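You operate a simulated robot arm through the tools that you are given. There is no shell and no other tool. Be economical: measure what you need, move in short steps, check, and stop when the job is done.

The job below is to be done with a simulated robot arm. You get a single attempt, and the scene is never put back.

## Task
Put the orange cup on top of the grey rock on the clear patch before the screens. Press the grid key of the bench keyboard to switch it on. Fetch the grey bag from the top of the teal edged bench and set it on the clear patch before the screens. Put one of the spare lens from the top of the short bench under the window on top of the green rock there. Take the purple carton on the low shelf and leave it on the pale blue disc. Turn the zoom knob of the stereo microscope to 7. Open the upper blue drawer, take the green stub from the top of the middle of the long bench and put it in the inside of the upper blue drawer and shut the drawer again. Any order will do. Set down upright: spare lens, purple carton on the low shelf.

It is judged by the outcome, as a careful person would: the job done as asked, and still so three seconds after it is handed in. It fails if anything else is knocked over, pushed out of place, dropped, spilled or broken.

## Robot
A 6-joint arm with a two-finger parallel gripper on a trunk, on a base that drives. Base frame: it is fixed to the floor where the robot stands at the start and does not move with it; the origin is under the middle of the robot, x ahead of it, y to its left, z up. Units: cm, degrees, N and s.
With the tool pointing down near the work surface it reaches from about 38 to 90 cm from the robot's upright axis, wherever it stands. Its first joint turns from -115.0 to 115.0 degrees. Places, roughly: clear patch before the screens [70, -30, 80]; green rock [-375, -75, 75]; green stub [50, 250, 75]; grey bag [-400, 100, 75]; grey rock [75, -25, 75]; grid key of the bench keyboard [100, 160, 80]; inside of the upper blue drawer [-140, 200, 50]; orange cup (5x5x4 cm) [80, -20, 80]; pale blue disc [-125, -150, 75]; purple carton on the low shelf [-150, -150, 75]; spare lens [-350, -75, 75]; upper blue drawer [-140, 200, 60]; zoom knob of the stereo microscope [50, 220, 110]. Payload 3.43 kg.
The tool frame sits at the grasp point between the pads (the TCP): z along the fingers, y along the line on which they close. The tips reach 3.4 cm beyond it. Largest opening 12.8 cm; finger width 2.4, thickness 1.2; the body of the gripper, 4.8 by 13 cm, starts 9.6 cm behind the TCP.
Orientation is told as [roll, pitch, yaw] about the base's x, y, z axes, in that order, counted from this pose: with the fingers straight down and closing along the base's y, the tool's x points along the base's -x, its y along +y and its z along -z.

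## Interface
- The arm moves only by the tool arm_command. Its argument "commands" is a list of rows, each an object (a shift or turn left out is 0, a gripper value left out holds the last) with "slide": the shift along the tool's x, y, z in cm, a list of three; "rot": the turn, a rotation vector about the tool's x, y, z in degrees, a list of three; "gripper": the finger opening in cm, from 0 to 12.8. In form: [{"slide": [dx, dy, dz], "rot": [rx, ry, rz], "gripper": gripper}, ...]. A call has 1 to 12 rows; each row shifts and turns the commanded pose from where the row before left it, along the tool's axes as they then stand. A row lasts 0.2 s, in which the tool goes at most 5 cm and 8.6 degrees; a call with a longer step from one row to the next is refused whole, and so is a gripper value outside its range. Where a pose cannot be reached the arm comes as near as it can. A force on the tool above 40 N (or 10 N above the force at the start of the call, whichever is more), or a blocked arm, ends the call early, and 0.2 s more pass. The fingers move at their own pace (about 10.8 cm/s each) and stop on an object; they squeeze with about 39 N. The grip force told is the motor's: it shows also when the fingers shut on nothing. Time passes only in rows, and 0.2 s behind the last, so rows that do not move let the fingers close. It gives the time, the measured TCP pose, the force on the tool (base axes), the opening and the grip force at its end, in the units of the frame above (readings bear some noise), with the torque about the TCP (base axes, N m) and any sound that the robot's microphone picked up.
- Cameras (640 x 400 px; columns grow to the right, rows downward): "scene" is now at [3.53, 15.91, 128.99]; the picture's right is [-0.42, -0.91, 0.00], its down [-0.48, 0.22, -0.85] and it looks along [0.77, -0.36, -0.53] (base axes); focal length 256 px, centre (320, 200). "wrist" rides on the gripper at [7.6, -1.1, -16] in the tool frame; the picture's right is [0.15, 0.99, 0.00], its down [-0.88, 0.13, -0.46] and it looks along [-0.45, 0.07, 0.89] (tool axes); focal length 234 px, centre (320, 200). There is no depth. A picture from a camera that has moved, and an enlarged one, comes with that camera's place and axes in the base frame and with its lens.
- snapshot(camera): a new picture of that camera. The clock stands still meanwhile.
- slide_trunk(by): slides the trunk up (or, below 0, down) by that many cm; the arm and the scene camera ride with it, the base frame stays. It gives what a move gives, with no picture.
- base_move(legs): drives the robot by 1 to 6 legs, each [ahead, turn to the left] in cm and degrees, along the robot's own axes; the way and the turn of a leg run together, so that a leg with both is an arc; at most 150 cm and 180 degrees a leg. The arm and the cameras ride along, it lands a little off, and it stops where it bumps. It gives what a move gives.
- head_to(pan, tilt): turns the head with the scene camera to pan (to the left, within 103 degrees either way) and tilt (down, from -29 to 69), counted from straight ahead of the robot. It gives what a move gives.
- close_up(camera, box): a new picture of the part [left, top, right, bottom] of that camera's present view, enlarged. The clock stands still meanwhile.
- finish_job(): hands the job in; it is judged then, once.

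Work in short steps. Places have to be worked out from the pictures, the camera data and where the tool is seen: move nearer, look again, correct. Check each grasp and each placing, and mend what went wrong. You have 207 turns and 184 pictures in all, those below and enlarged ones among them. Open the gripper and draw the arm clear of the work before you hand the job in, unless the task says otherwise; then end with one line.

The tools are called after "Request:" as name(argument=value, ...) on one line, values as JSON. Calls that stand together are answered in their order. arm_command: Moves the arm, as the interface text tells. Its arguments: {"type":"object","properties":{"commands":{"type":"array","items":{"type":"object","properties":{"slide":{"type":"array","items":{"type":"number"}},"rot":{"type":"array","items":{"type":"number"}},"gripper":{"type":"number"}}}}},"required":["commands"]} The other tools are called the same way: slide_trunk (by) slides the trunk up or down; base_move (legs) drives the base; head_to (pan, tilt) turns the head that bears the scene camera; snapshot (camera) takes a picture; close_up (camera, box) takes an enlarged picture of a part of a camera's view; finish_job () hands the job in.

At the start:

```text
clock: 0.0
ee_pos: [45.41, -15.66, 101.47]
tcp_rot: [-0.1, -0.1, 0.0]
contact_force: [0.4, 0.2, 0.5]
wrist_torque: [-0.01, 0.02, -0.02]
width: 12.8
grasp_force: 0.0
trunk travel left (down, up): [-55.0, 24.0]
robot x, y, heading: [-0.01, 0.07, 0.0]
head pan, tilt: [-24.9, 32.1]
```

scene: 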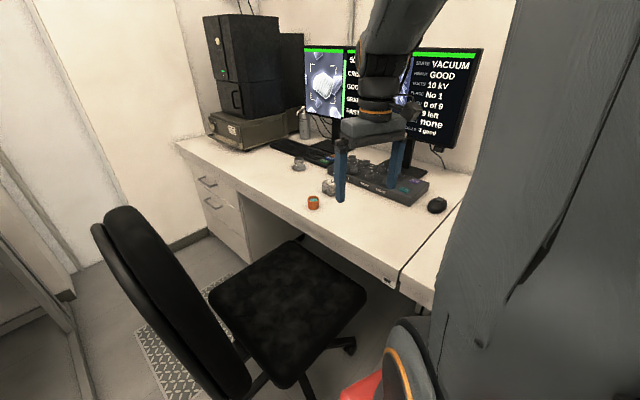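
wrist: 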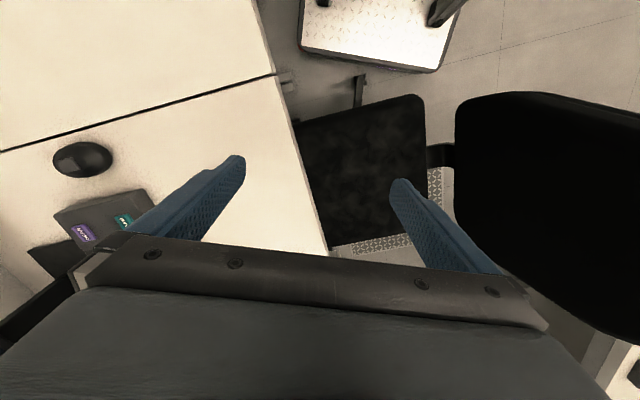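

I'll start by looking closely at the bench before the screens.

Request:
close_up(camera="scene", box=[240, 120, 460, 260])

Request:
head_to(pan=60, tilt=25)

Request:
snapshot(camera="scene")

```text
2.86 times, centred on (350, 190) of scene
camera zoom: at [3.53, 15.91, 128.99], right [-0.42, -0.91, 0.0], down [-0.48, 0.22, -0.85], along [0.77, -0.36, -0.53], focal length 731 px, centre (234, 229)
```

zoom: 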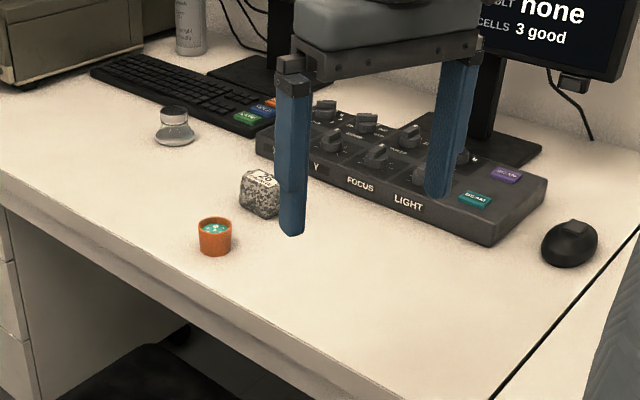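

```text
clock: 1.6
ee_pos: [45.3, -15.69, 101.47]
tcp_rot: [-0.1, -0.1, 0.0]
contact_force: [1.0, 0.1, 0.3]
wrist_torque: [0.02, -0.01, -0.01]
width: 12.78
grasp_force: 0.1
trunk travel left (down, up): [-55.0, 24.0]
robot x, y, heading: [0.01, -0.21, -0.1]
head pan, tilt: [60.0, 25.0]
```

```text
180 pictures are left
camera scene: at [0.03, 27.67, 130.12], right [0.87, -0.5, 0.0], down [-0.21, -0.37, -0.91], along [0.45, 0.78, -0.42], focal length 256 px, centre (320, 200)
```

scene: 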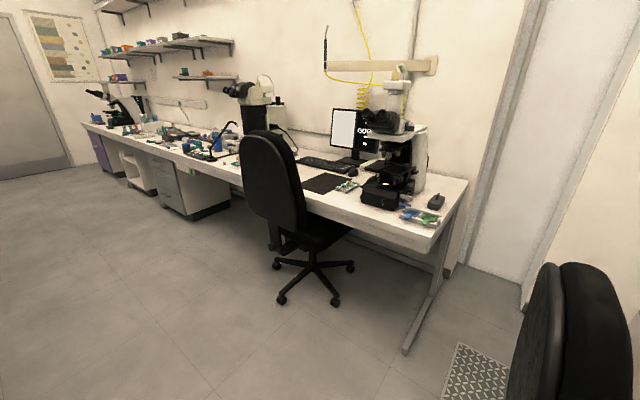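

The cup (with teal bits in it) is near (77,-16) and the rock near (82,-25). I move the arm over the cup, high, and look with the wrist camera.

Request:
arm_command(commands=[{"slide": [-5, 0, 0], "gripper": 8}, {"slide": [-5, 0, 0]}, {"slide": [-5, 0, 0]}, {"slide": [-5, 0, 0]}, {"slide": [-5, 0, 0]}, {"slide": [-3, 0, 0]}])

Request:
snapshot(camera="wrist")

Request:
head_to(pan=-15, tilt=35)

Request:
snapshot(camera="scene")

```text
clock: 3.0
ee_pos: [73.58, -15.64, 101.73]
tcp_rot: [0.1, -0.1, 0.0]
contact_force: [-0.1, -0.6, 0.2]
wrist_torque: [0.0, -0.04, 0.0]
width: 7.98
grasp_force: 0.0
trunk travel left (down, up): [-55.0, 24.0]
robot x, y, heading: [-0.21, 0.14, -0.1]
head pan, tilt: [60.0, 25.0]
```

```text
179 pictures are left
camera wrist: at [65.82, -16.67, 117.64], right [-0.15, 0.99, 0.0], down [0.88, 0.13, 0.46], along [0.45, 0.07, -0.89], focal length 234 px, centre (320, 200)
```

wrist: 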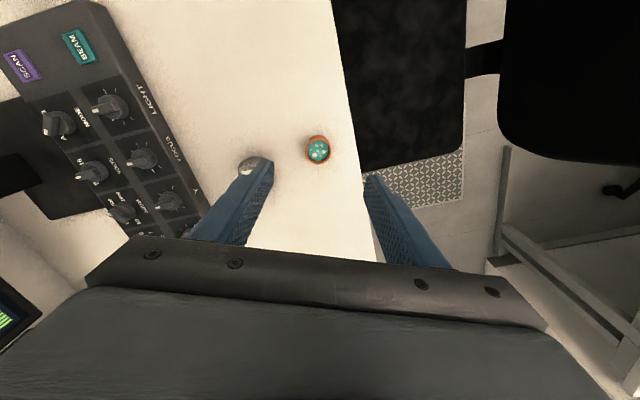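

```text
clock: 4.5
ee_pos: [73.53, -15.55, 101.72]
tcp_rot: [0.1, 0.0, -0.1]
contact_force: [0.3, -0.3, -0.8]
wrist_torque: [0.03, -0.01, -0.01]
width: 7.99
grasp_force: 0.0
trunk travel left (down, up): [-55.0, 24.0]
robot x, y, heading: [-0.1, -0.11, 0.1]
head pan, tilt: [-15.0, 35.0]
```

```text
178 pictures are left
camera scene: at [3.93, 17.41, 128.54], right [-0.26, -0.97, 0.0], down [-0.55, 0.15, -0.82], along [0.79, -0.21, -0.57], focal length 256 px, centre (320, 200)
```

scene: 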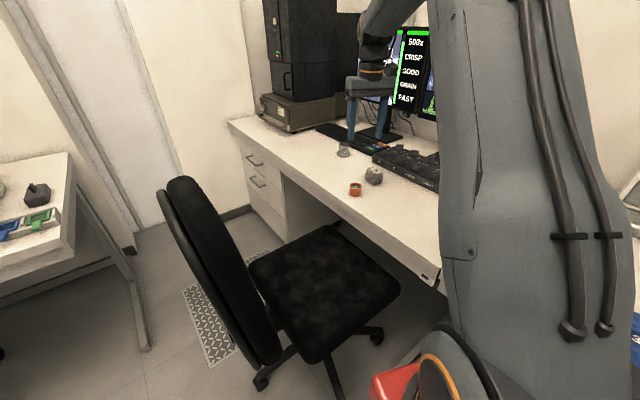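

Triangulated: the cup's rim is at about (75.8,-15.7,79.5). I centre over it and come down partway, then look again.

Request:
arm_command(commands=[{"slide": [-2.2, 0, 3]}, {"slide": [0, 0, 4]}, {"slide": [0, 0, 4]}, {"slide": [0, 0, 2]}])

Request:
snapshot(camera="wrist")

Request:
close_up(camera="scene", box=[300, 120, 440, 220])

```text
clock: 5.5
ee_pos: [75.53, -15.77, 88.56]
tcp_rot: [0.0, 0.0, 0.0]
contact_force: [0.4, -0.1, 0.6]
wrist_torque: [-0.01, -0.01, 0.01]
width: 7.97
grasp_force: 0.1
trunk travel left (down, up): [-55.0, 24.0]
robot x, y, heading: [0.56, -0.13, -0.2]
head pan, tilt: [-15.0, 35.0]
```

```text
177 pictures are left
camera wrist: at [67.93, -16.91, 104.47], right [-0.15, 0.99, 0.0], down [0.88, 0.13, 0.46], along [0.45, 0.07, -0.89], focal length 234 px, centre (320, 200)
```

wrist: 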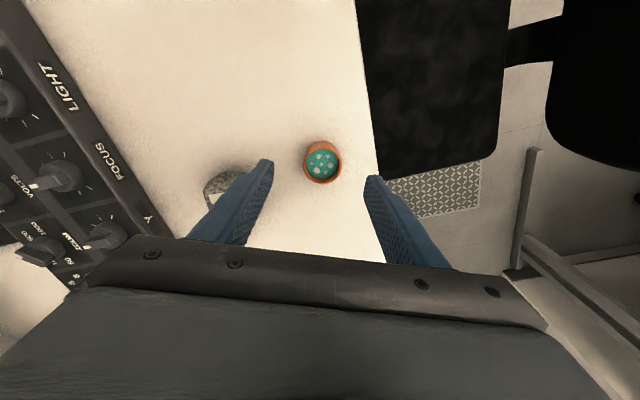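

```text
4.00 times, centred on (370, 170) of scene
camera zoom: at [3.91, 17.41, 128.54], right [-0.26, -0.97, 0.0], down [-0.55, 0.15, -0.82], along [0.79, -0.21, -0.57], focal length 1023 px, centre (120, 320)
```

zoom: 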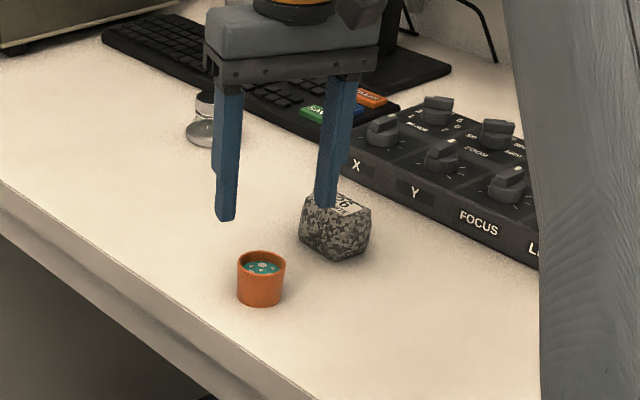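

The cup is centred between the fingers. I go down to about 82 and check the tips against the bench.

Request:
arm_command(commands=[{"slide": [0, 0.2, 3]}, {"slide": [0, 0, 2.5]}, {"slide": [0, 0, 1]}])

Request:
close_up(camera="scene", box=[300, 120, 440, 220])

Request:
snapshot(camera="wrist")

```text
clock: 6.3
ee_pos: [75.46, -15.51, 82.0]
tcp_rot: [0.0, 0.0, 0.0]
contact_force: [-0.4, 0.0, 0.4]
wrist_torque: [0.0, -0.01, 0.01]
width: 8.01
grasp_force: 0.0
trunk travel left (down, up): [-55.0, 24.0]
robot x, y, heading: [-0.24, -0.39, -0.1]
head pan, tilt: [-15.0, 35.0]
```

```text
4.00 times, centred on (370, 170) of scene
camera zoom: at [3.92, 17.41, 128.54], right [-0.26, -0.97, 0.0], down [-0.55, 0.15, -0.82], along [0.79, -0.21, -0.57], focal length 1023 px, centre (120, 320)
```

zoom: 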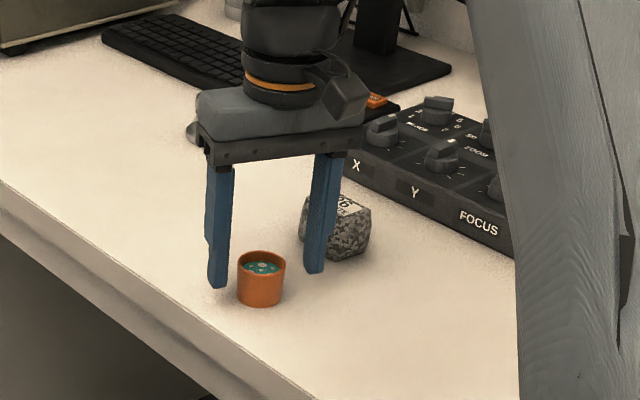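

```text
174 pictures are left
camera wrist: at [67.79, -16.55, 97.85], right [-0.15, 0.99, 0.0], down [0.88, 0.13, 0.46], along [0.45, 0.07, -0.89], focal length 234 px, centre (320, 200)
```

wrist: 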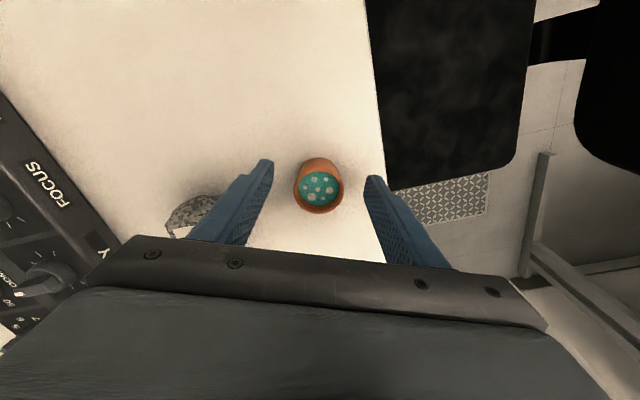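

Fingers straddle the cup with the tips just over the bench. I lower half a centimetre and close.

Request:
arm_command(commands=[{"slide": [0, 0, 0.5]}, {"gripper": 6}, {"gripper": 5}, {"gripper": 4.5}, {"gripper": 4}, {"gripper": 3.5}, {"gripper": 3.5}])

```text
clock: 7.9
ee_pos: [75.43, -15.56, 81.53]
tcp_rot: [-0.1, 0.0, 0.0]
contact_force: [-0.2, -0.1, 0.0]
wrist_torque: [-0.02, -0.01, -0.01]
width: 3.92
grasp_force: 39.0
trunk travel left (down, up): [-55.0, 24.0]
robot x, y, heading: [0.46, 0.09, 0.2]
head pan, tilt: [-15.0, 35.0]
```

Gripped (3.9 cm). I lift straight up and look.

Request:
arm_command(commands=[{"slide": [0, 0, -1]}, {"slide": [0, 0, -2]}, {"slide": [0, 0, -2]}, {"slide": [0, 0, -2]}, {"slide": [0, 0, -2]}, {"slide": [0, 0, -1]}])

Request:
snapshot(camera="wrist")

Request:
close_up(camera="scene", box=[300, 120, 440, 220])

```text
clock: 9.3
ee_pos: [75.71, -15.48, 91.42]
tcp_rot: [0.0, 0.0, 0.0]
contact_force: [-0.5, -0.5, -0.3]
wrist_torque: [-0.03, 0.0, -0.01]
width: 3.98
grasp_force: 39.2
trunk travel left (down, up): [-55.0, 24.0]
robot x, y, heading: [-0.1, -0.25, 0.1]
head pan, tilt: [-15.0, 35.0]
```

```text
173 pictures are left
camera wrist: at [67.94, -16.5, 107.41], right [-0.15, 0.99, 0.0], down [0.88, 0.13, 0.46], along [0.45, 0.07, -0.89], focal length 234 px, centre (320, 200)
```

wrist: 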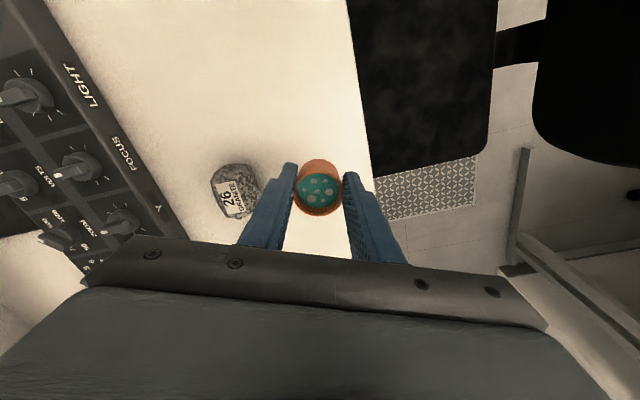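

```text
4.00 times, centred on (370, 170) of scene
camera zoom: at [3.94, 17.41, 128.54], right [-0.26, -0.97, 0.0], down [-0.55, 0.15, -0.82], along [0.79, -0.21, -0.57], focal length 1023 px, centre (120, 320)
```

zoom: 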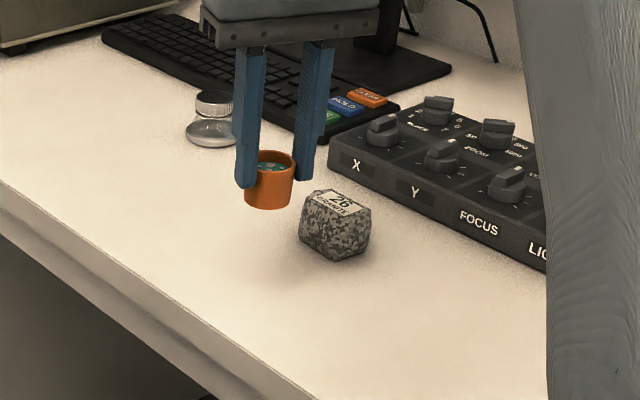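

Rock top triangulates to about (82.4,-25.4,81.5). I carry the cup over it at TCP z 89 and check.

Request:
arm_command(commands=[{"slide": [-1.7, -2.5, 0]}, {"slide": [-1.7, -2.5, 0]}, {"slide": [-1.7, -2.5, 0]}, {"slide": [-1.6, -2.3, 0]}, {"slide": [0, 0, 1.2]}, {"slide": [0, 0, 1.2]}])

Request:
snapshot(camera="wrist")

Request:
close_up(camera="scene", box=[320, 120, 440, 210])

```text
clock: 10.7
ee_pos: [82.19, -25.28, 89.19]
tcp_rot: [0.0, 0.0, 0.0]
contact_force: [0.4, 0.5, -0.2]
wrist_torque: [-0.01, 0.01, -0.01]
width: 3.93
grasp_force: 38.6
trunk travel left (down, up): [-55.0, 24.0]
robot x, y, heading: [0.01, 0.1, 0.0]
head pan, tilt: [-15.0, 35.0]
```

```text
171 pictures are left
camera wrist: at [74.56, -26.3, 105.04], right [-0.15, 0.99, 0.0], down [0.88, 0.13, 0.46], along [0.45, 0.07, -0.89], focal length 234 px, centre (320, 200)
```

wrist: 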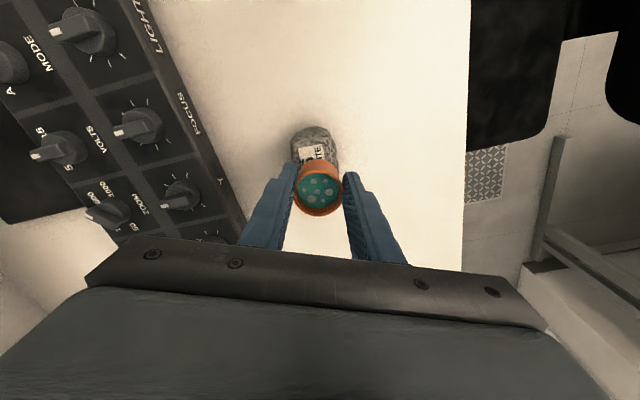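

```text
4.44 times, centred on (380, 165) of scene
camera zoom: at [3.92, 17.41, 128.54], right [-0.26, -0.97, 0.0], down [-0.55, 0.15, -0.82], along [0.79, -0.21, -0.57], focal length 1137 px, centre (53, 356)
```

zoom: 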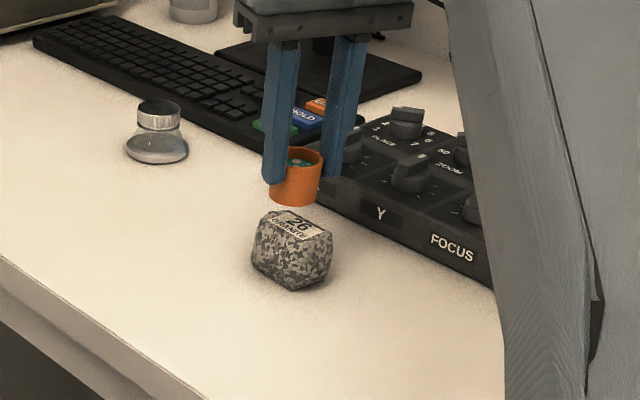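

Laterally well aligned; I nudge back 0.3 cm and come down to just above the rock.

Request:
arm_command(commands=[{"slide": [0.3, 0, 1]}, {"slide": [0, 0, 1]}, {"slide": [0, 0, 0.7]}])

Request:
close_up(camera="scene", box=[340, 140, 420, 200])

```text
clock: 11.5
ee_pos: [81.96, -25.24, 86.46]
tcp_rot: [0.0, 0.0, 0.0]
contact_force: [-0.1, -0.3, -0.2]
wrist_torque: [0.03, 0.0, -0.03]
width: 3.94
grasp_force: 38.8
trunk travel left (down, up): [-55.0, 24.0]
robot x, y, heading: [0.3, -0.23, 0.0]
head pan, tilt: [-15.0, 35.0]
```

```text
6.67 times, centred on (380, 170) of scene
camera zoom: at [3.92, 17.41, 128.54], right [-0.26, -0.97, 0.0], down [-0.55, 0.15, -0.82], along [0.79, -0.21, -0.57], focal length 1705 px, centre (-80, 400)
```

zoom: 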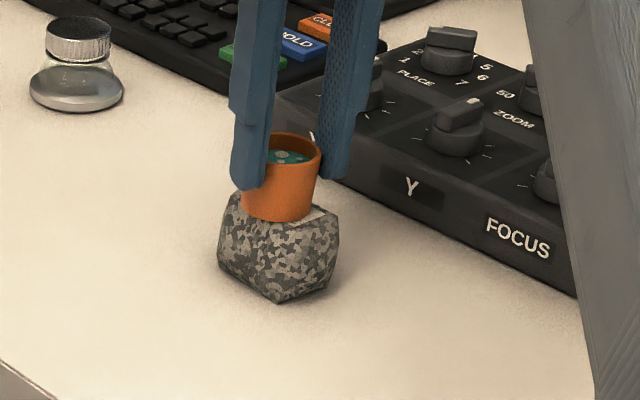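

Nearly seated. I lower in small steps to feel the contact.

Request:
arm_command(commands=[{"slide": [0, 0, 0.2]}, {"slide": [0, 0, 0.2]}])

Request:
close_up(camera="scene", box=[340, 140, 420, 200])

```text
clock: 12.1
ee_pos: [82.01, -25.42, 86.26]
tcp_rot: [-0.1, -0.2, -0.1]
contact_force: [0.4, -0.4, 12.0]
wrist_torque: [-0.06, -0.13, 0.02]
width: 3.9
grasp_force: 39.1
trunk travel left (down, up): [-55.0, 24.0]
robot x, y, heading: [0.08, -0.09, -0.1]
head pan, tilt: [-15.0, 35.0]
```

```text
6.67 times, centred on (380, 170) of scene
camera zoom: at [3.88, 17.42, 128.55], right [-0.26, -0.97, 0.0], down [-0.55, 0.15, -0.82], along [0.79, -0.21, -0.57], focal length 1705 px, centre (-80, 400)
```

zoom: 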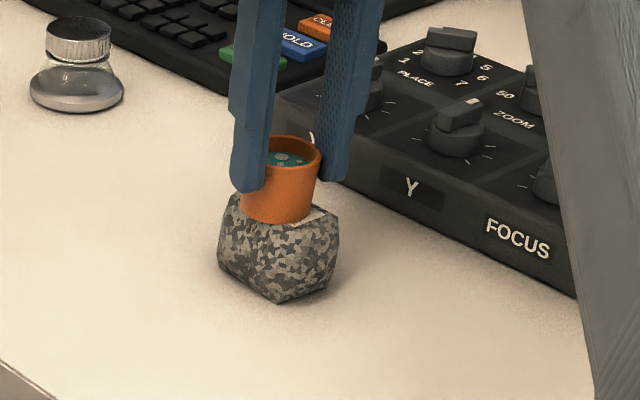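

The cup bears on the rock (12 N). I ease off slightly, open and rise.

Request:
arm_command(commands=[{"slide": [0, 0, -0.15]}, {"gripper": 4.3}, {"gripper": 5}, {"gripper": 6}, {"gripper": 6.5}, {"slide": [0, 0, -1.5]}, {"slide": [0, 0, -3]}, {"slide": [0, 0, -4]}, {"slide": [0, 0, -4]}])

Request:
close_up(camera="scene", box=[340, 140, 420, 200])

Request:
snapshot(camera="wrist")

```text
clock: 14.1
ee_pos: [82.13, -25.11, 98.73]
tcp_rot: [0.0, 0.1, 0.0]
contact_force: [0.5, 0.8, -0.1]
wrist_torque: [0.02, -0.01, 0.01]
width: 6.49
grasp_force: 0.1
trunk travel left (down, up): [-55.0, 24.0]
robot x, y, heading: [-0.08, -0.2, -0.4]
head pan, tilt: [-15.0, 35.0]
```

```text
6.67 times, centred on (380, 170) of scene
camera zoom: at [3.95, 17.4, 128.54], right [-0.26, -0.97, 0.0], down [-0.55, 0.15, -0.82], along [0.79, -0.21, -0.57], focal length 1705 px, centre (-80, 400)
```

zoom: 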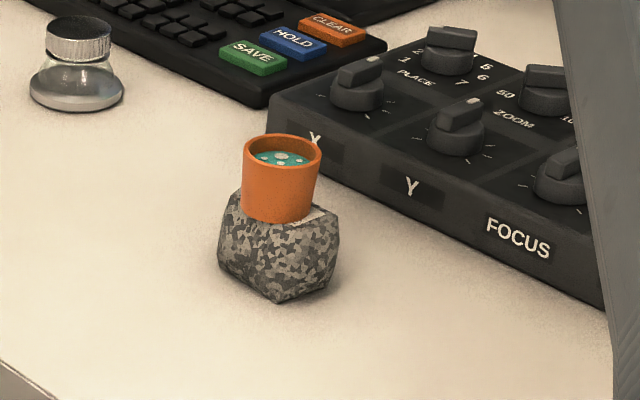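

```text
166 pictures are left
camera wrist: at [74.3, -26.26, 114.63], right [-0.15, 0.99, 0.0], down [0.88, 0.13, 0.45], along [0.45, 0.07, -0.89], focal length 234 px, centre (320, 200)
```

wrist: 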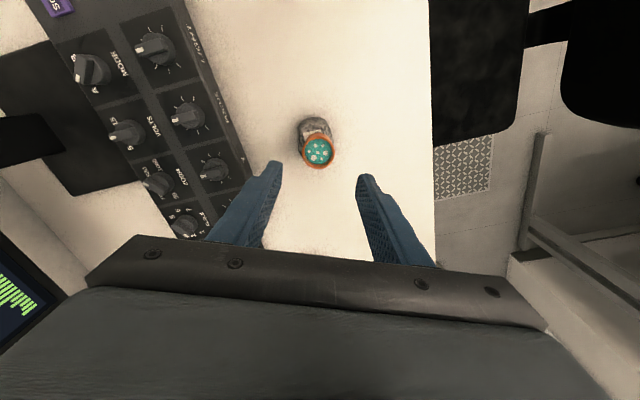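

The cup stands upright on the rock. I retract the arm and look around to plan the drive.

Request:
arm_command(commands=[{"slide": [4.5, 1, -1]}, {"slide": [4.5, 1, -1]}, {"slide": [4.7, 1.4, 0]}, {"slide": [4.7, 1.4, 0]}, {"slide": [4.7, 1.4, 0]}, {"slide": [4.7, 1.4, 0]}, {"slide": [4.7, 1.4, 0]}, {"slide": [4.2, 1.4, 0]}])

Request:
head_to(pan=50, tilt=30)

Request:
snapshot(camera="scene")

Request:
head_to(pan=103, tilt=25)

Request:
snapshot(camera="scene")

Request:
head_to(pan=-103, tilt=25)

Request:
snapshot(camera="scene")

```text
clock: 15.9
ee_pos: [45.18, -14.67, 100.61]
tcp_rot: [-0.1, 0.1, 0.0]
contact_force: [2.0, -0.9, -0.3]
wrist_torque: [0.0, 0.07, 0.0]
width: 6.47
grasp_force: 0.0
trunk travel left (down, up): [-55.0, 24.0]
robot x, y, heading: [-0.17, 0.12, 0.0]
head pan, tilt: [-15.0, 35.0]
```

```text
clock: 17.2
ee_pos: [45.18, -14.64, 100.82]
tcp_rot: [0.0, 0.0, 0.1]
contact_force: [0.3, 0.5, 0.1]
wrist_torque: [0.01, -0.02, 0.03]
width: 6.49
grasp_force: 0.0
trunk travel left (down, up): [-55.0, 24.0]
robot x, y, heading: [-0.28, -0.03, -0.1]
head pan, tilt: [50.0, 30.0]
```

```text
165 pictures are left
camera scene: at [1.23, 26.61, 129.32], right [0.77, -0.64, 0.0], down [-0.32, -0.38, -0.87], along [0.56, 0.66, -0.5], focal length 256 px, centre (320, 200)
```

scene: 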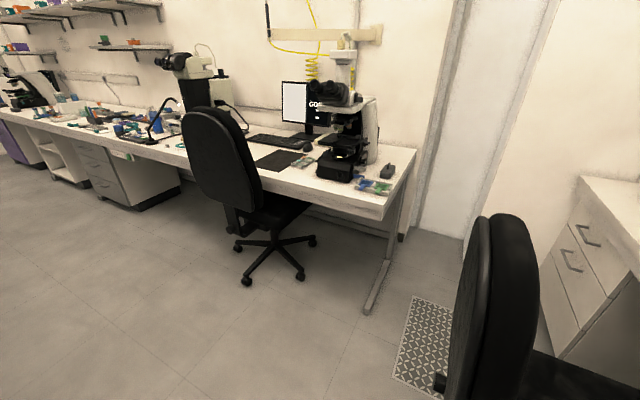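

```text
clock: 18.4
ee_pos: [45.25, -14.52, 100.83]
tcp_rot: [0.0, 0.0, 0.0]
contact_force: [-0.4, 0.3, 1.2]
wrist_torque: [0.02, -0.02, -0.01]
width: 6.51
grasp_force: 0.1
trunk travel left (down, up): [-55.0, 24.0]
robot x, y, heading: [0.25, 0.14, -0.3]
head pan, tilt: [103.0, 25.0]
```

```text
164 pictures are left
camera scene: at [-6.65, 28.67, 130.12], right [0.97, 0.22, 0.0], down [0.09, -0.41, -0.91], along [-0.2, 0.88, -0.42], focal length 256 px, centre (320, 200)
```

scene: 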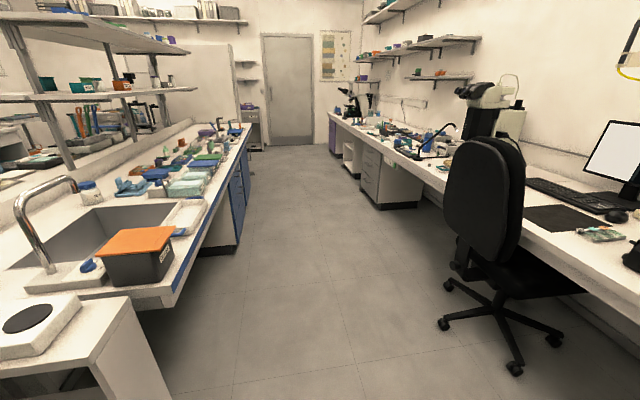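

```text
clock: 21.4
ee_pos: [45.29, -14.63, 100.86]
tcp_rot: [0.0, 0.0, 0.1]
contact_force: [-0.1, -0.1, 0.2]
wrist_torque: [0.02, 0.03, -0.01]
width: 6.48
grasp_force: 0.2
trunk travel left (down, up): [-55.0, 24.0]
robot x, y, heading: [0.02, -0.21, -0.0]
head pan, tilt: [-103.0, 25.0]
```

```text
163 pictures are left
camera scene: at [-6.66, 10.71, 130.12], right [-0.97, 0.22, 0.0], down [0.09, 0.41, -0.91], along [-0.2, -0.88, -0.42], focal length 256 px, centre (320, 200)
```

scene: 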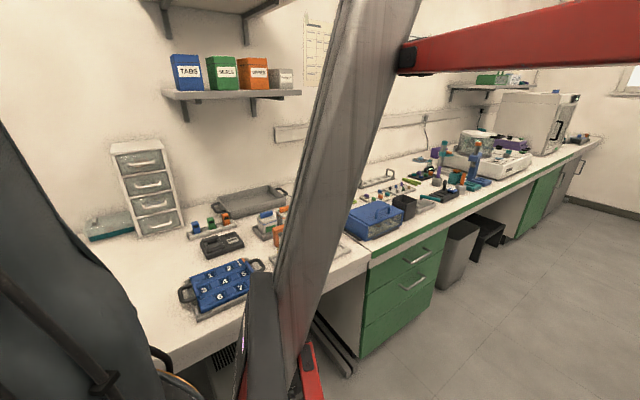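

The room is turned about 22.6° to the base frame: an aisle runs at heading ≈112° between the long bench and the island. I check the robot's footprint and enlarge the keyboard area.

Request:
head_to(pan=55, tilt=25)

Request:
close_up(camera="scene", box=[180, 60, 440, 220])

Request:
head_to(pan=90, tilt=69)

Request:
snapshot(camera="scene")

Request:
head_to(pan=0, tilt=69)

Request:
snapshot(camera="scene")

```text
clock: 23.9
ee_pos: [45.15, -14.57, 100.79]
tcp_rot: [0.1, 0.0, -0.1]
contact_force: [0.2, -0.7, -0.3]
wrist_torque: [0.01, 0.01, -0.02]
width: 6.48
grasp_force: 0.1
trunk travel left (down, up): [-55.0, 24.0]
robot x, y, heading: [0.15, -0.05, 0.2]
head pan, tilt: [55.0, 25.0]
```

```text
2.46 times, centred on (310, 140) of scene
camera zoom: at [0.7, 27.23, 130.12], right [0.82, -0.57, 0.0], down [-0.24, -0.35, -0.91], along [0.52, 0.74, -0.42], focal length 630 px, centre (345, 348)
```

zoom: 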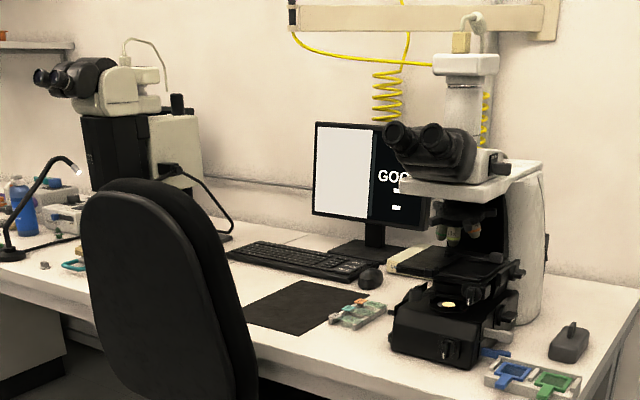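

```text
clock: 25.0
ee_pos: [45.14, -14.62, 100.8]
tcp_rot: [0.0, 0.0, -0.1]
contact_force: [0.3, -0.2, -0.4]
wrist_torque: [0.01, 0.05, 0.01]
width: 6.49
grasp_force: 0.0
trunk travel left (down, up): [-55.0, 24.0]
robot x, y, heading: [-0.1, 0.05, 0.0]
head pan, tilt: [90.0, 68.8]
```

```text
161 pictures are left
camera scene: at [-4.58, 25.29, 124.18], right [1.0, 0.0, 0.0], down [0.0, -0.93, -0.36], along [0.0, 0.36, -0.93], focal length 256 px, centre (320, 200)
```

scene: 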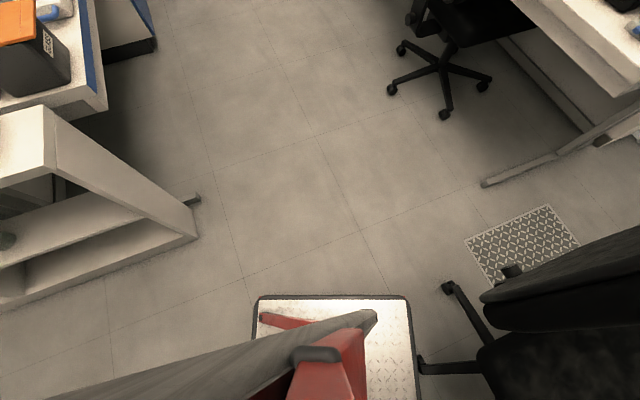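

```text
clock: 26.6
ee_pos: [45.21, -14.57, 100.86]
tcp_rot: [-0.1, 0.0, 0.0]
contact_force: [0.0, 0.4, -0.3]
wrist_torque: [-0.02, 0.02, 0.01]
width: 6.5
grasp_force: 0.1
trunk travel left (down, up): [-55.0, 24.0]
robot x, y, heading: [0.04, -0.03, -0.0]
head pan, tilt: [0.0, 68.8]
```

```text
160 pictures are left
camera scene: at [1.0, 19.69, 124.17], right [0.0, -1.0, 0.0], down [-0.93, 0.0, -0.36], along [0.36, 0.0, -0.93], focal length 256 px, centre (320, 200)
```

scene: 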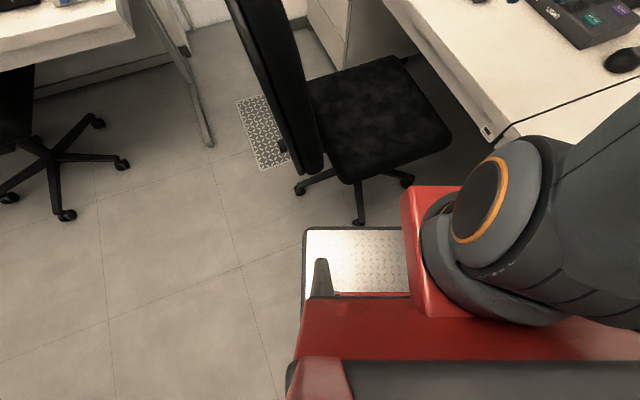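

The plate is about 60×52 cm and a chair castor stands right ahead, so I back off 20 cm, turn, and drive diagonally into the aisle.

Request:
base_move(legs=[[-20, 0], [0, 75], [95, 0]])

Request:
head_to(pan=-30, tilt=35)

Request:
snapshot(camera="scene")

Request:
head_to(pan=25, tilt=25)

Request:
snapshot(camera="scene")

```text
clock: 36.0
ee_pos: [25.85, 131.89, 100.82]
tcp_rot: [0.0, -0.1, 76.9]
contact_force: [-0.4, -0.3, 0.1]
wrist_torque: [0.02, -0.01, 0.0]
width: 6.49
grasp_force: 0.1
trunk travel left (down, up): [-55.0, 24.0]
robot x, y, heading: [1.22, 90.91, 76.7]
head pan, tilt: [0.0, 68.8]
```

```text
clock: 37.0
ee_pos: [25.9, 131.95, 100.87]
tcp_rot: [0.2, -0.1, 76.9]
contact_force: [0.1, 0.8, -0.6]
wrist_torque: [-0.01, -0.01, 0.01]
width: 6.5
grasp_force: 0.0
trunk travel left (down, up): [-55.0, 24.0]
robot x, y, heading: [1.79, 91.3, 77.1]
head pan, tilt: [-30.0, 35.0]
```

```text
159 pictures are left
camera scene: at [-12.44, 97.78, 128.53], right [0.73, -0.68, 0.0], down [-0.39, -0.42, -0.82], along [0.56, 0.6, -0.57], focal length 256 px, centre (320, 200)
```

scene: 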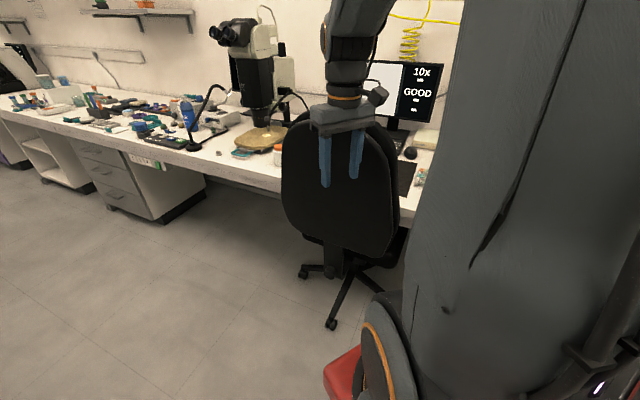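

```text
clock: 38.3
ee_pos: [25.97, 132.03, 100.84]
tcp_rot: [0.1, -0.1, 76.9]
contact_force: [-0.2, 0.1, -1.0]
wrist_torque: [0.01, -0.01, 0.02]
width: 6.49
grasp_force: 0.1
trunk travel left (down, up): [-55.0, 24.0]
robot x, y, heading: [1.38, 91.52, 76.8]
head pan, tilt: [25.0, 25.0]
```

```text
158 pictures are left
camera scene: at [-20.35, 100.36, 130.12], right [0.98, 0.21, 0.0], down [0.09, -0.41, -0.91], along [-0.19, 0.89, -0.42], focal length 256 px, centre (320, 200)
```

scene: 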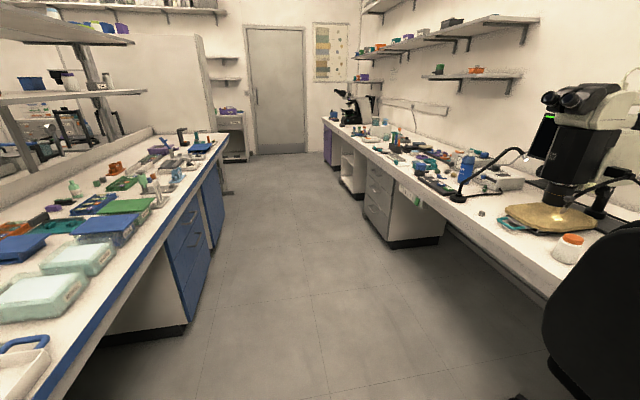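

I'm at about mid-aisle beside the chair. I raise the trunk to clear the chair back (top ≈107), then turn round so the bench lies on the camera's side, and back up alongside the chair.

Request:
slide_trunk(by=16)

Request:
base_move(legs=[[0, 150], [0, 36], [-34, 0], [0, 30]])

Request:
head_to(pan=75, tilt=35)

Request:
snapshot(camera="scene")

```text
clock: 40.1
ee_pos: [25.93, 131.99, 116.78]
tcp_rot: [0.0, 0.0, 77.0]
contact_force: [-0.5, -0.9, -1.1]
wrist_torque: [0.0, 0.02, 0.0]
width: 6.5
grasp_force: 0.0
trunk travel left (down, up): [-71.0, 8.0]
robot x, y, heading: [1.47, 91.05, 77.0]
head pan, tilt: [25.0, 25.0]
```

```text
clock: 51.7
ee_pos: [9.92, 78.23, 116.75]
tcp_rot: [-0.1, 0.0, -65.9]
contact_force: [0.1, 0.1, 0.1]
wrist_torque: [0.04, 0.02, -0.02]
width: 6.5
grasp_force: 0.0
trunk travel left (down, up): [-71.0, 8.0]
robot x, y, heading: [5.21, 125.29, -66.3]
head pan, tilt: [25.0, 25.0]
```

```text
clock: 52.9
ee_pos: [9.95, 78.38, 116.86]
tcp_rot: [0.0, -0.1, -66.0]
contact_force: [0.4, 0.7, -0.1]
wrist_torque: [0.0, -0.01, -0.01]
width: 6.49
grasp_force: 0.0
trunk travel left (down, up): [-71.0, 8.0]
robot x, y, heading: [5.27, 125.63, -66.4]
head pan, tilt: [75.0, 35.0]
```

```text
157 pictures are left
camera scene: at [27.92, 143.34, 144.54], right [0.15, -0.99, 0.0], down [-0.57, -0.09, -0.82], along [0.81, 0.13, -0.57], focal length 256 px, centre (320, 200)
```

scene: 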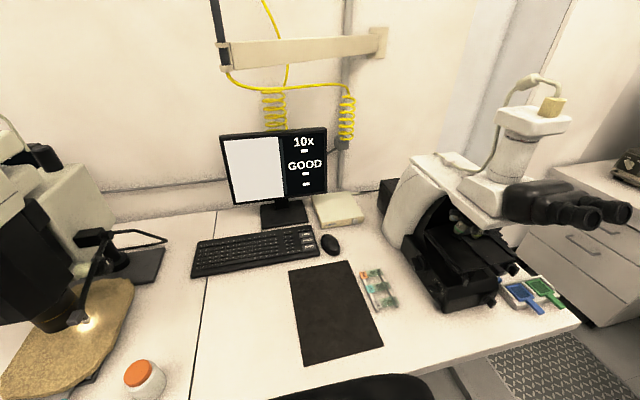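

Excellent view. I enlarge the keyboard.

Request:
close_up(camera="scene", box=[260, 210, 350, 270])

Request:
close_up(camera="scene", box=[220, 120, 350, 200])

```text
6.67 times, centred on (305, 240) of scene
camera zoom: at [27.92, 143.34, 144.54], right [0.15, -0.99, 0.0], down [-0.57, -0.09, -0.82], along [0.81, 0.13, -0.57], focal length 1705 px, centre (420, -67)
```

zoom: 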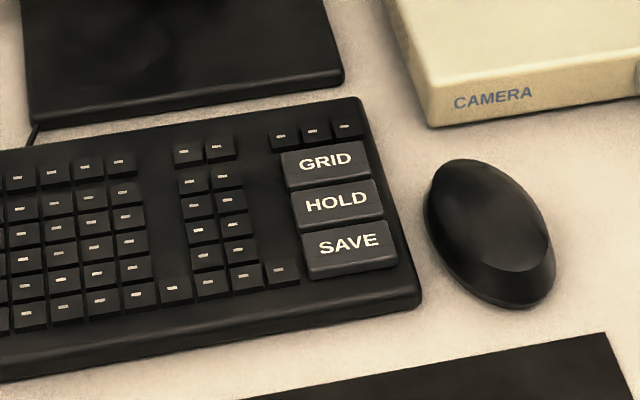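

```text
4.92 times, centred on (285, 160) of scene
camera zoom: at [27.92, 143.34, 144.54], right [0.15, -0.99, 0.0], down [-0.57, -0.09, -0.82], along [0.81, 0.13, -0.57], focal length 1259 px, centre (492, 397)
```

zoom: 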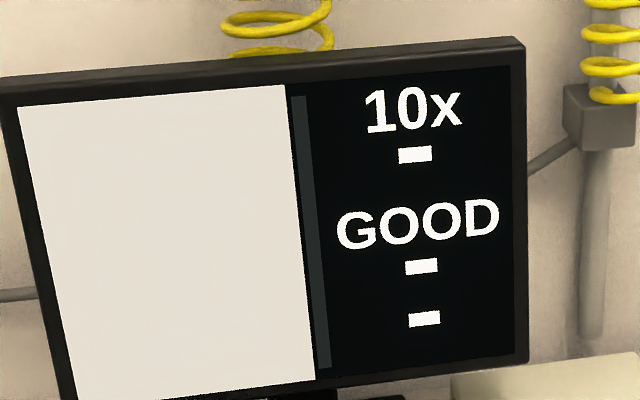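

The GRID key is at about (97.1,159.9,79.5), 98 cm from the axis, so I'll press it with the closed fingers tilted outward. First I swing the arm round over the chair, high up.

Request:
slide_trunk(by=6)

Request:
arm_command(commands=[{"slide": [-1.26, 4.64, 0], "rot": [0, 0, -5.8], "gripper": 0}, {"slide": [-1.26, 4.64, 0], "rot": [0, 0, -5.8]}, {"slide": [-1.26, 4.64, 0], "rot": [0, 0, -5.8]}, {"slide": [-1.26, 4.64, 0], "rot": [0, 0, -5.8]}, {"slide": [-1.26, 4.64, 0], "rot": [0, 0, -5.8]}, {"slide": [-1.26, 4.64, 0], "rot": [0, 0, -5.8]}, {"slide": [-1.26, 4.64, 0], "rot": [0, 0, -5.8]}, {"slide": [-1.26, 4.64, 0], "rot": [0, 0, -5.8]}, {"slide": [-1.26, 4.64, 0], "rot": [0, 0, -5.8]}, {"slide": [-1.26, 4.64, 0], "rot": [0, 0, -5.8]}, {"slide": [-1.26, 4.64, 0], "rot": [0, 0, -5.8]}, {"slide": [-1.26, 4.64, 0], "rot": [0, 0, -5.8]}])

Request:
snapshot(camera="scene")

```text
clock: 53.9
ee_pos: [9.95, 78.32, 122.87]
tcp_rot: [0.1, 0.1, -66.1]
contact_force: [0.2, -0.7, 0.3]
wrist_torque: [0.02, 0.01, 0.02]
width: 6.51
grasp_force: 0.0
trunk travel left (down, up): [-77.0, 2.0]
robot x, y, heading: [4.92, 125.31, -66.1]
head pan, tilt: [75.0, 35.0]
```

```text
clock: 56.5
ee_pos: [50.99, 113.38, 122.64]
tcp_rot: [0.1, 0.1, 3.7]
contact_force: [0.2, -0.4, 0.1]
wrist_torque: [0.0, 0.01, -0.01]
width: 0.0
grasp_force: 33.5
trunk travel left (down, up): [-77.0, 2.0]
robot x, y, heading: [4.59, 125.23, -66.2]
head pan, tilt: [75.0, 35.0]
```

```text
154 pictures are left
camera scene: at [27.25, 144.83, 150.54], right [0.16, -0.99, 0.0], down [-0.57, -0.09, -0.82], along [0.81, 0.13, -0.57], focal length 256 px, centre (320, 200)
```

scene: 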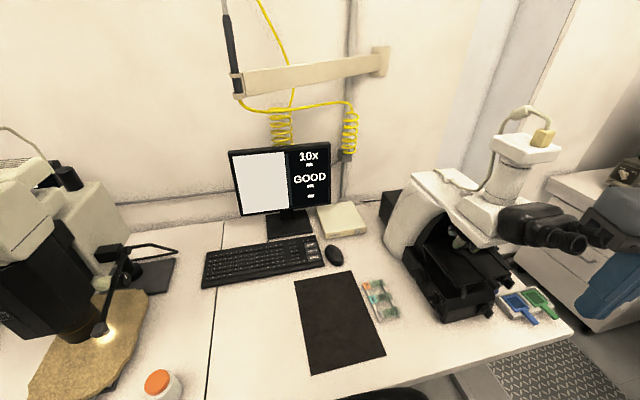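

The arm is halfway, clear of the eyepieces. I continue the swing to face the key.

Request:
arm_command(commands=[{"slide": [-1.26, 4.64, 0], "rot": [0, 0, -5.8]}, {"slide": [-1.26, 4.64, 0], "rot": [0, 0, -5.8]}, {"slide": [-1.26, 4.64, 0], "rot": [0, 0, -5.8]}, {"slide": [0, 4.7, 0]}, {"slide": [0, 4.7, 0]}, {"slide": [0, 4.7, 0]}])

Request:
arm_command(commands=[{"slide": [-4.8, 0, 0]}, {"slide": [-4.8, 0, 0]}, {"slide": [-4.8, 0, 0]}, {"slide": [-4.8, 0, 0]}])

Request:
snapshot(camera="scene")

```text
clock: 57.9
ee_pos: [47.65, 141.26, 122.86]
tcp_rot: [0.0, 0.1, 21.0]
contact_force: [-1.0, 0.0, 0.7]
wrist_torque: [0.03, 0.01, 0.03]
width: 0.02
grasp_force: 32.7
trunk travel left (down, up): [-77.0, 2.0]
robot x, y, heading: [5.01, 125.39, -66.2]
head pan, tilt: [75.0, 35.0]
```

```text
clock: 58.9
ee_pos: [65.27, 147.86, 122.76]
tcp_rot: [0.0, -0.1, 21.0]
contact_force: [-0.4, 0.2, 0.3]
wrist_torque: [0.04, -0.07, 0.01]
width: 0.0
grasp_force: 33.1
trunk travel left (down, up): [-77.0, 2.0]
robot x, y, heading: [4.96, 125.47, -66.0]
head pan, tilt: [75.0, 35.0]
```

```text
153 pictures are left
camera scene: at [27.22, 144.87, 150.54], right [0.16, -0.99, 0.0], down [-0.57, -0.09, -0.82], along [0.81, 0.13, -0.57], focal length 256 px, centre (320, 200)
```

scene: 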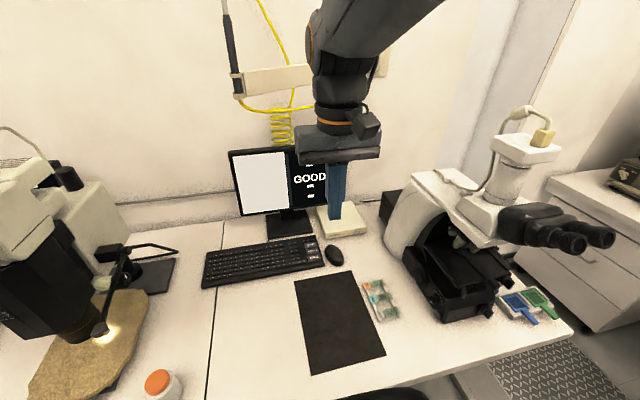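

The tool is over the bench. I tilt it 35° outward, then descend along the slanted line and stop about 8 cm above the key.

Request:
arm_command(commands=[{"rot": [0, -7, 0]}, {"rot": [0, -7, 0]}, {"rot": [0, -7, 0]}, {"rot": [0, -7, 0]}, {"rot": [0, -7, 0]}])

Request:
arm_command(commands=[{"slide": [-0.76, 0, 4.66]}, {"slide": [-0.76, 0, 4.66]}, {"slide": [-0.76, 0, 4.66]}, {"slide": [-0.76, 0, 4.66]}, {"slide": [-0.76, 0, 4.66]}, {"slide": [-0.76, 0, 4.66]}, {"slide": [-0.76, 0, 4.66]}, {"slide": [-0.76, 0, 4.66]}])

Request:
snapshot(camera="scene")

Request:
snapshot(camera="wrist")

```text
clock: 60.1
ee_pos: [65.51, 148.0, 122.89]
tcp_rot: [0.0, -35.2, 20.9]
contact_force: [0.6, 0.4, -0.1]
wrist_torque: [0.03, -0.01, 0.0]
width: 0.01
grasp_force: 33.3
trunk travel left (down, up): [-77.0, 2.0]
robot x, y, heading: [5.04, 125.64, -66.2]
head pan, tilt: [75.0, 35.0]
```

```text
clock: 61.9
ee_pos: [90.21, 157.72, 95.94]
tcp_rot: [0.0, -35.0, 20.9]
contact_force: [-0.7, 0.2, 1.1]
wrist_torque: [0.01, 0.04, 0.0]
width: 0.0
grasp_force: 32.9
trunk travel left (down, up): [-77.0, 2.0]
robot x, y, heading: [5.56, 125.35, -66.0]
head pan, tilt: [75.0, 35.0]
```

```text
152 pictures are left
camera scene: at [27.21, 144.86, 150.55], right [0.16, -0.99, 0.0], down [-0.57, -0.09, -0.82], along [0.81, 0.13, -0.57], focal length 256 px, centre (320, 200)
```

scene: 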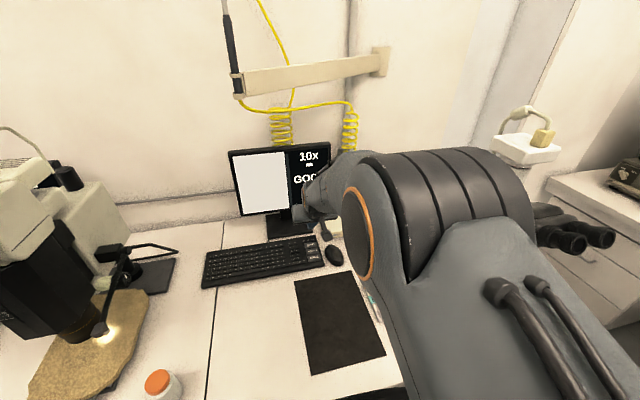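

```text
151 pictures are left
camera wrist: at [76.16, 151.06, 104.59], right [-0.47, 0.88, -0.08], down [0.38, 0.29, 0.88], along [0.8, 0.38, -0.47], focal length 234 px, centre (320, 200)
```

wrist: 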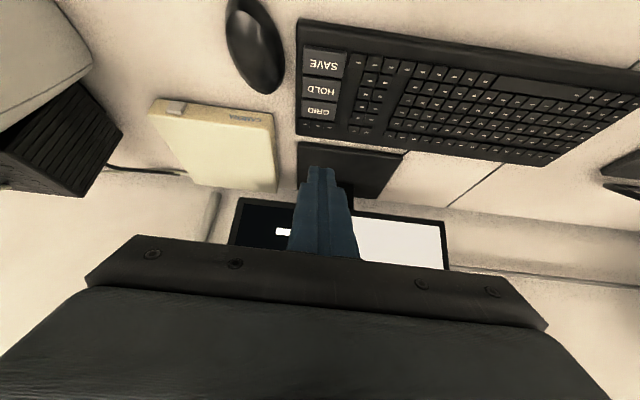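

The wrist view puts GRID at (96.5,159.4), agreeing. I move to about 3 cm above it and verify.

Request:
arm_command(commands=[{"slide": [0.29, -0.2, 3.84]}, {"slide": [0.29, -0.2, 3.84]}, {"slide": [0.29, -0.1, 3.84]}])

Request:
close_up(camera="scene", box=[270, 210, 360, 270])

Request:
snapshot(camera="wrist")

```text
clock: 62.7
ee_pos: [95.74, 158.87, 85.97]
tcp_rot: [0.0, -35.0, 20.9]
contact_force: [-0.2, 0.1, 2.7]
wrist_torque: [-0.03, 0.21, 0.03]
width: 0.0
grasp_force: 33.4
trunk travel left (down, up): [-77.0, 2.0]
robot x, y, heading: [5.22, 125.46, -66.2]
head pan, tilt: [75.0, 35.0]
```

```text
6.67 times, centred on (315, 240) of scene
camera zoom: at [27.24, 144.87, 150.54], right [0.16, -0.99, 0.0], down [-0.57, -0.09, -0.82], along [0.81, 0.13, -0.57], focal length 1705 px, centre (353, -67)
```

zoom: 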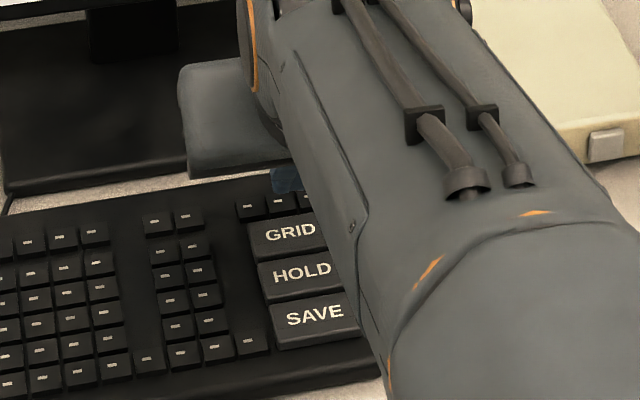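

```text
149 pictures are left
camera wrist: at [81.67, 152.35, 94.69], right [-0.47, 0.88, -0.08], down [0.38, 0.29, 0.88], along [0.8, 0.38, -0.47], focal length 234 px, centre (320, 200)
```

wrist: 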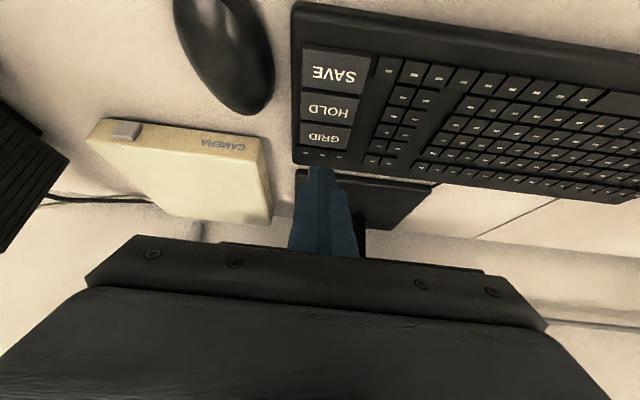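

The tip's lowest edge is right above GRID. I go straight down gradually.

Request:
arm_command(commands=[{"slide": [0.57, 0.2, 0.82]}, {"slide": [0.57, 0, 0.82]}, {"slide": [0.3, 0, 0.43]}, {"slide": [0.17, 0, 0.25]}])

Request:
close_up(camera="wrist", box=[270, 90, 390, 190])

```text
clock: 63.7
ee_pos: [95.22, 158.94, 84.07]
tcp_rot: [0.0, -35.4, 20.8]
contact_force: [-0.3, -0.3, -0.8]
wrist_torque: [0.0, 0.0, 0.0]
width: 0.01
grasp_force: 32.7
out of reach, approached as far as the arm can: row 1, 2
trunk travel left (down, up): [-77.0, 2.0]
robot x, y, heading: [5.04, 125.07, -66.1]
head pan, tilt: [75.0, 35.0]
```

```text
4.00 times, centred on (330, 140) of wrist
camera zoom: at [81.06, 152.52, 92.56], right [-0.47, 0.88, -0.08], down [0.38, 0.28, 0.88], along [0.8, 0.38, -0.46], focal length 937 px, centre (280, 440)
```

zoom: 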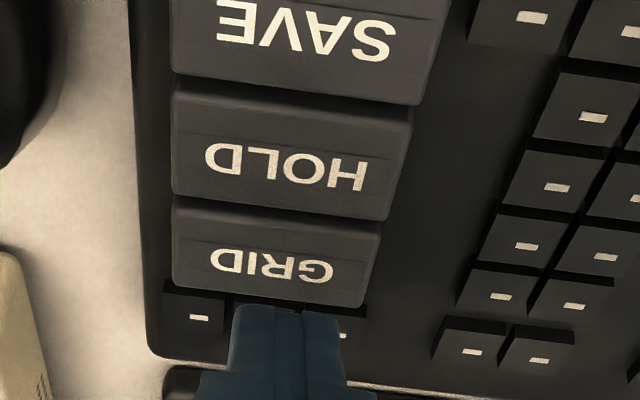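

The trunk is too high for that reach. I raise the tool, lower the trunk 12 cm, and come back.

Request:
arm_command(commands=[{"slide": [-2.3, 0, -3.28]}, {"slide": [-2.3, 0, -3.28]}, {"slide": [-2.3, 0, -3.28]}, {"slide": [-0.7, 0, -1.0]}])

Request:
slide_trunk(by=-11)

Request:
snapshot(camera="wrist")

```text
clock: 64.9
ee_pos: [94.65, 158.71, 90.29]
tcp_rot: [0.1, -29.3, 20.9]
contact_force: [2.9, 1.8, 1.2]
wrist_torque: [-0.16, 0.42, 0.0]
width: 0.0
grasp_force: 33.2
out of reach, approached as far as the arm can: row 1, 2, 3
trunk travel left (down, up): [-77.0, 2.0]
robot x, y, heading: [5.23, 125.62, -65.7]
head pan, tilt: [75.0, 35.0]
stopped in row 4: the arm was blocked; the commanded pose is now the measured one
```

```text
clock: 66.0
ee_pos: [93.92, 156.69, 90.51]
tcp_rot: [0.0, -37.1, 20.8]
contact_force: [0.8, 0.7, 0.2]
wrist_torque: [-0.07, 0.1, -0.03]
width: 0.0
grasp_force: 33.7
trunk travel left (down, up): [-68.1, 10.9]
robot x, y, heading: [5.05, 125.71, -66.2]
head pan, tilt: [75.0, 35.0]
stopped: the arm was blocked; the commanded pose is now the measured one
```

```text
147 pictures are left
camera wrist: at [79.5, 150.07, 98.66], right [-0.46, 0.88, -0.09], down [0.35, 0.27, 0.9], along [0.81, 0.38, -0.44], focal length 234 px, centre (320, 200)
```

wrist: 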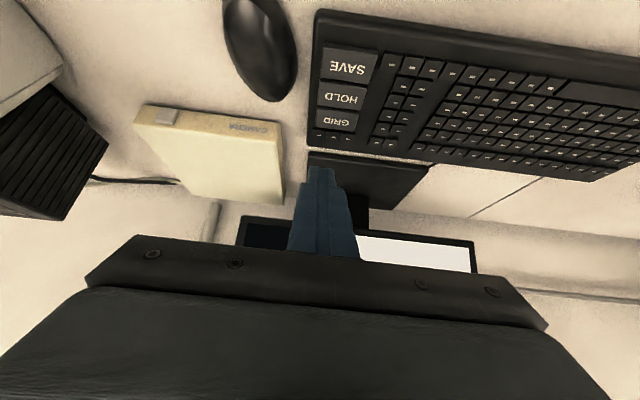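

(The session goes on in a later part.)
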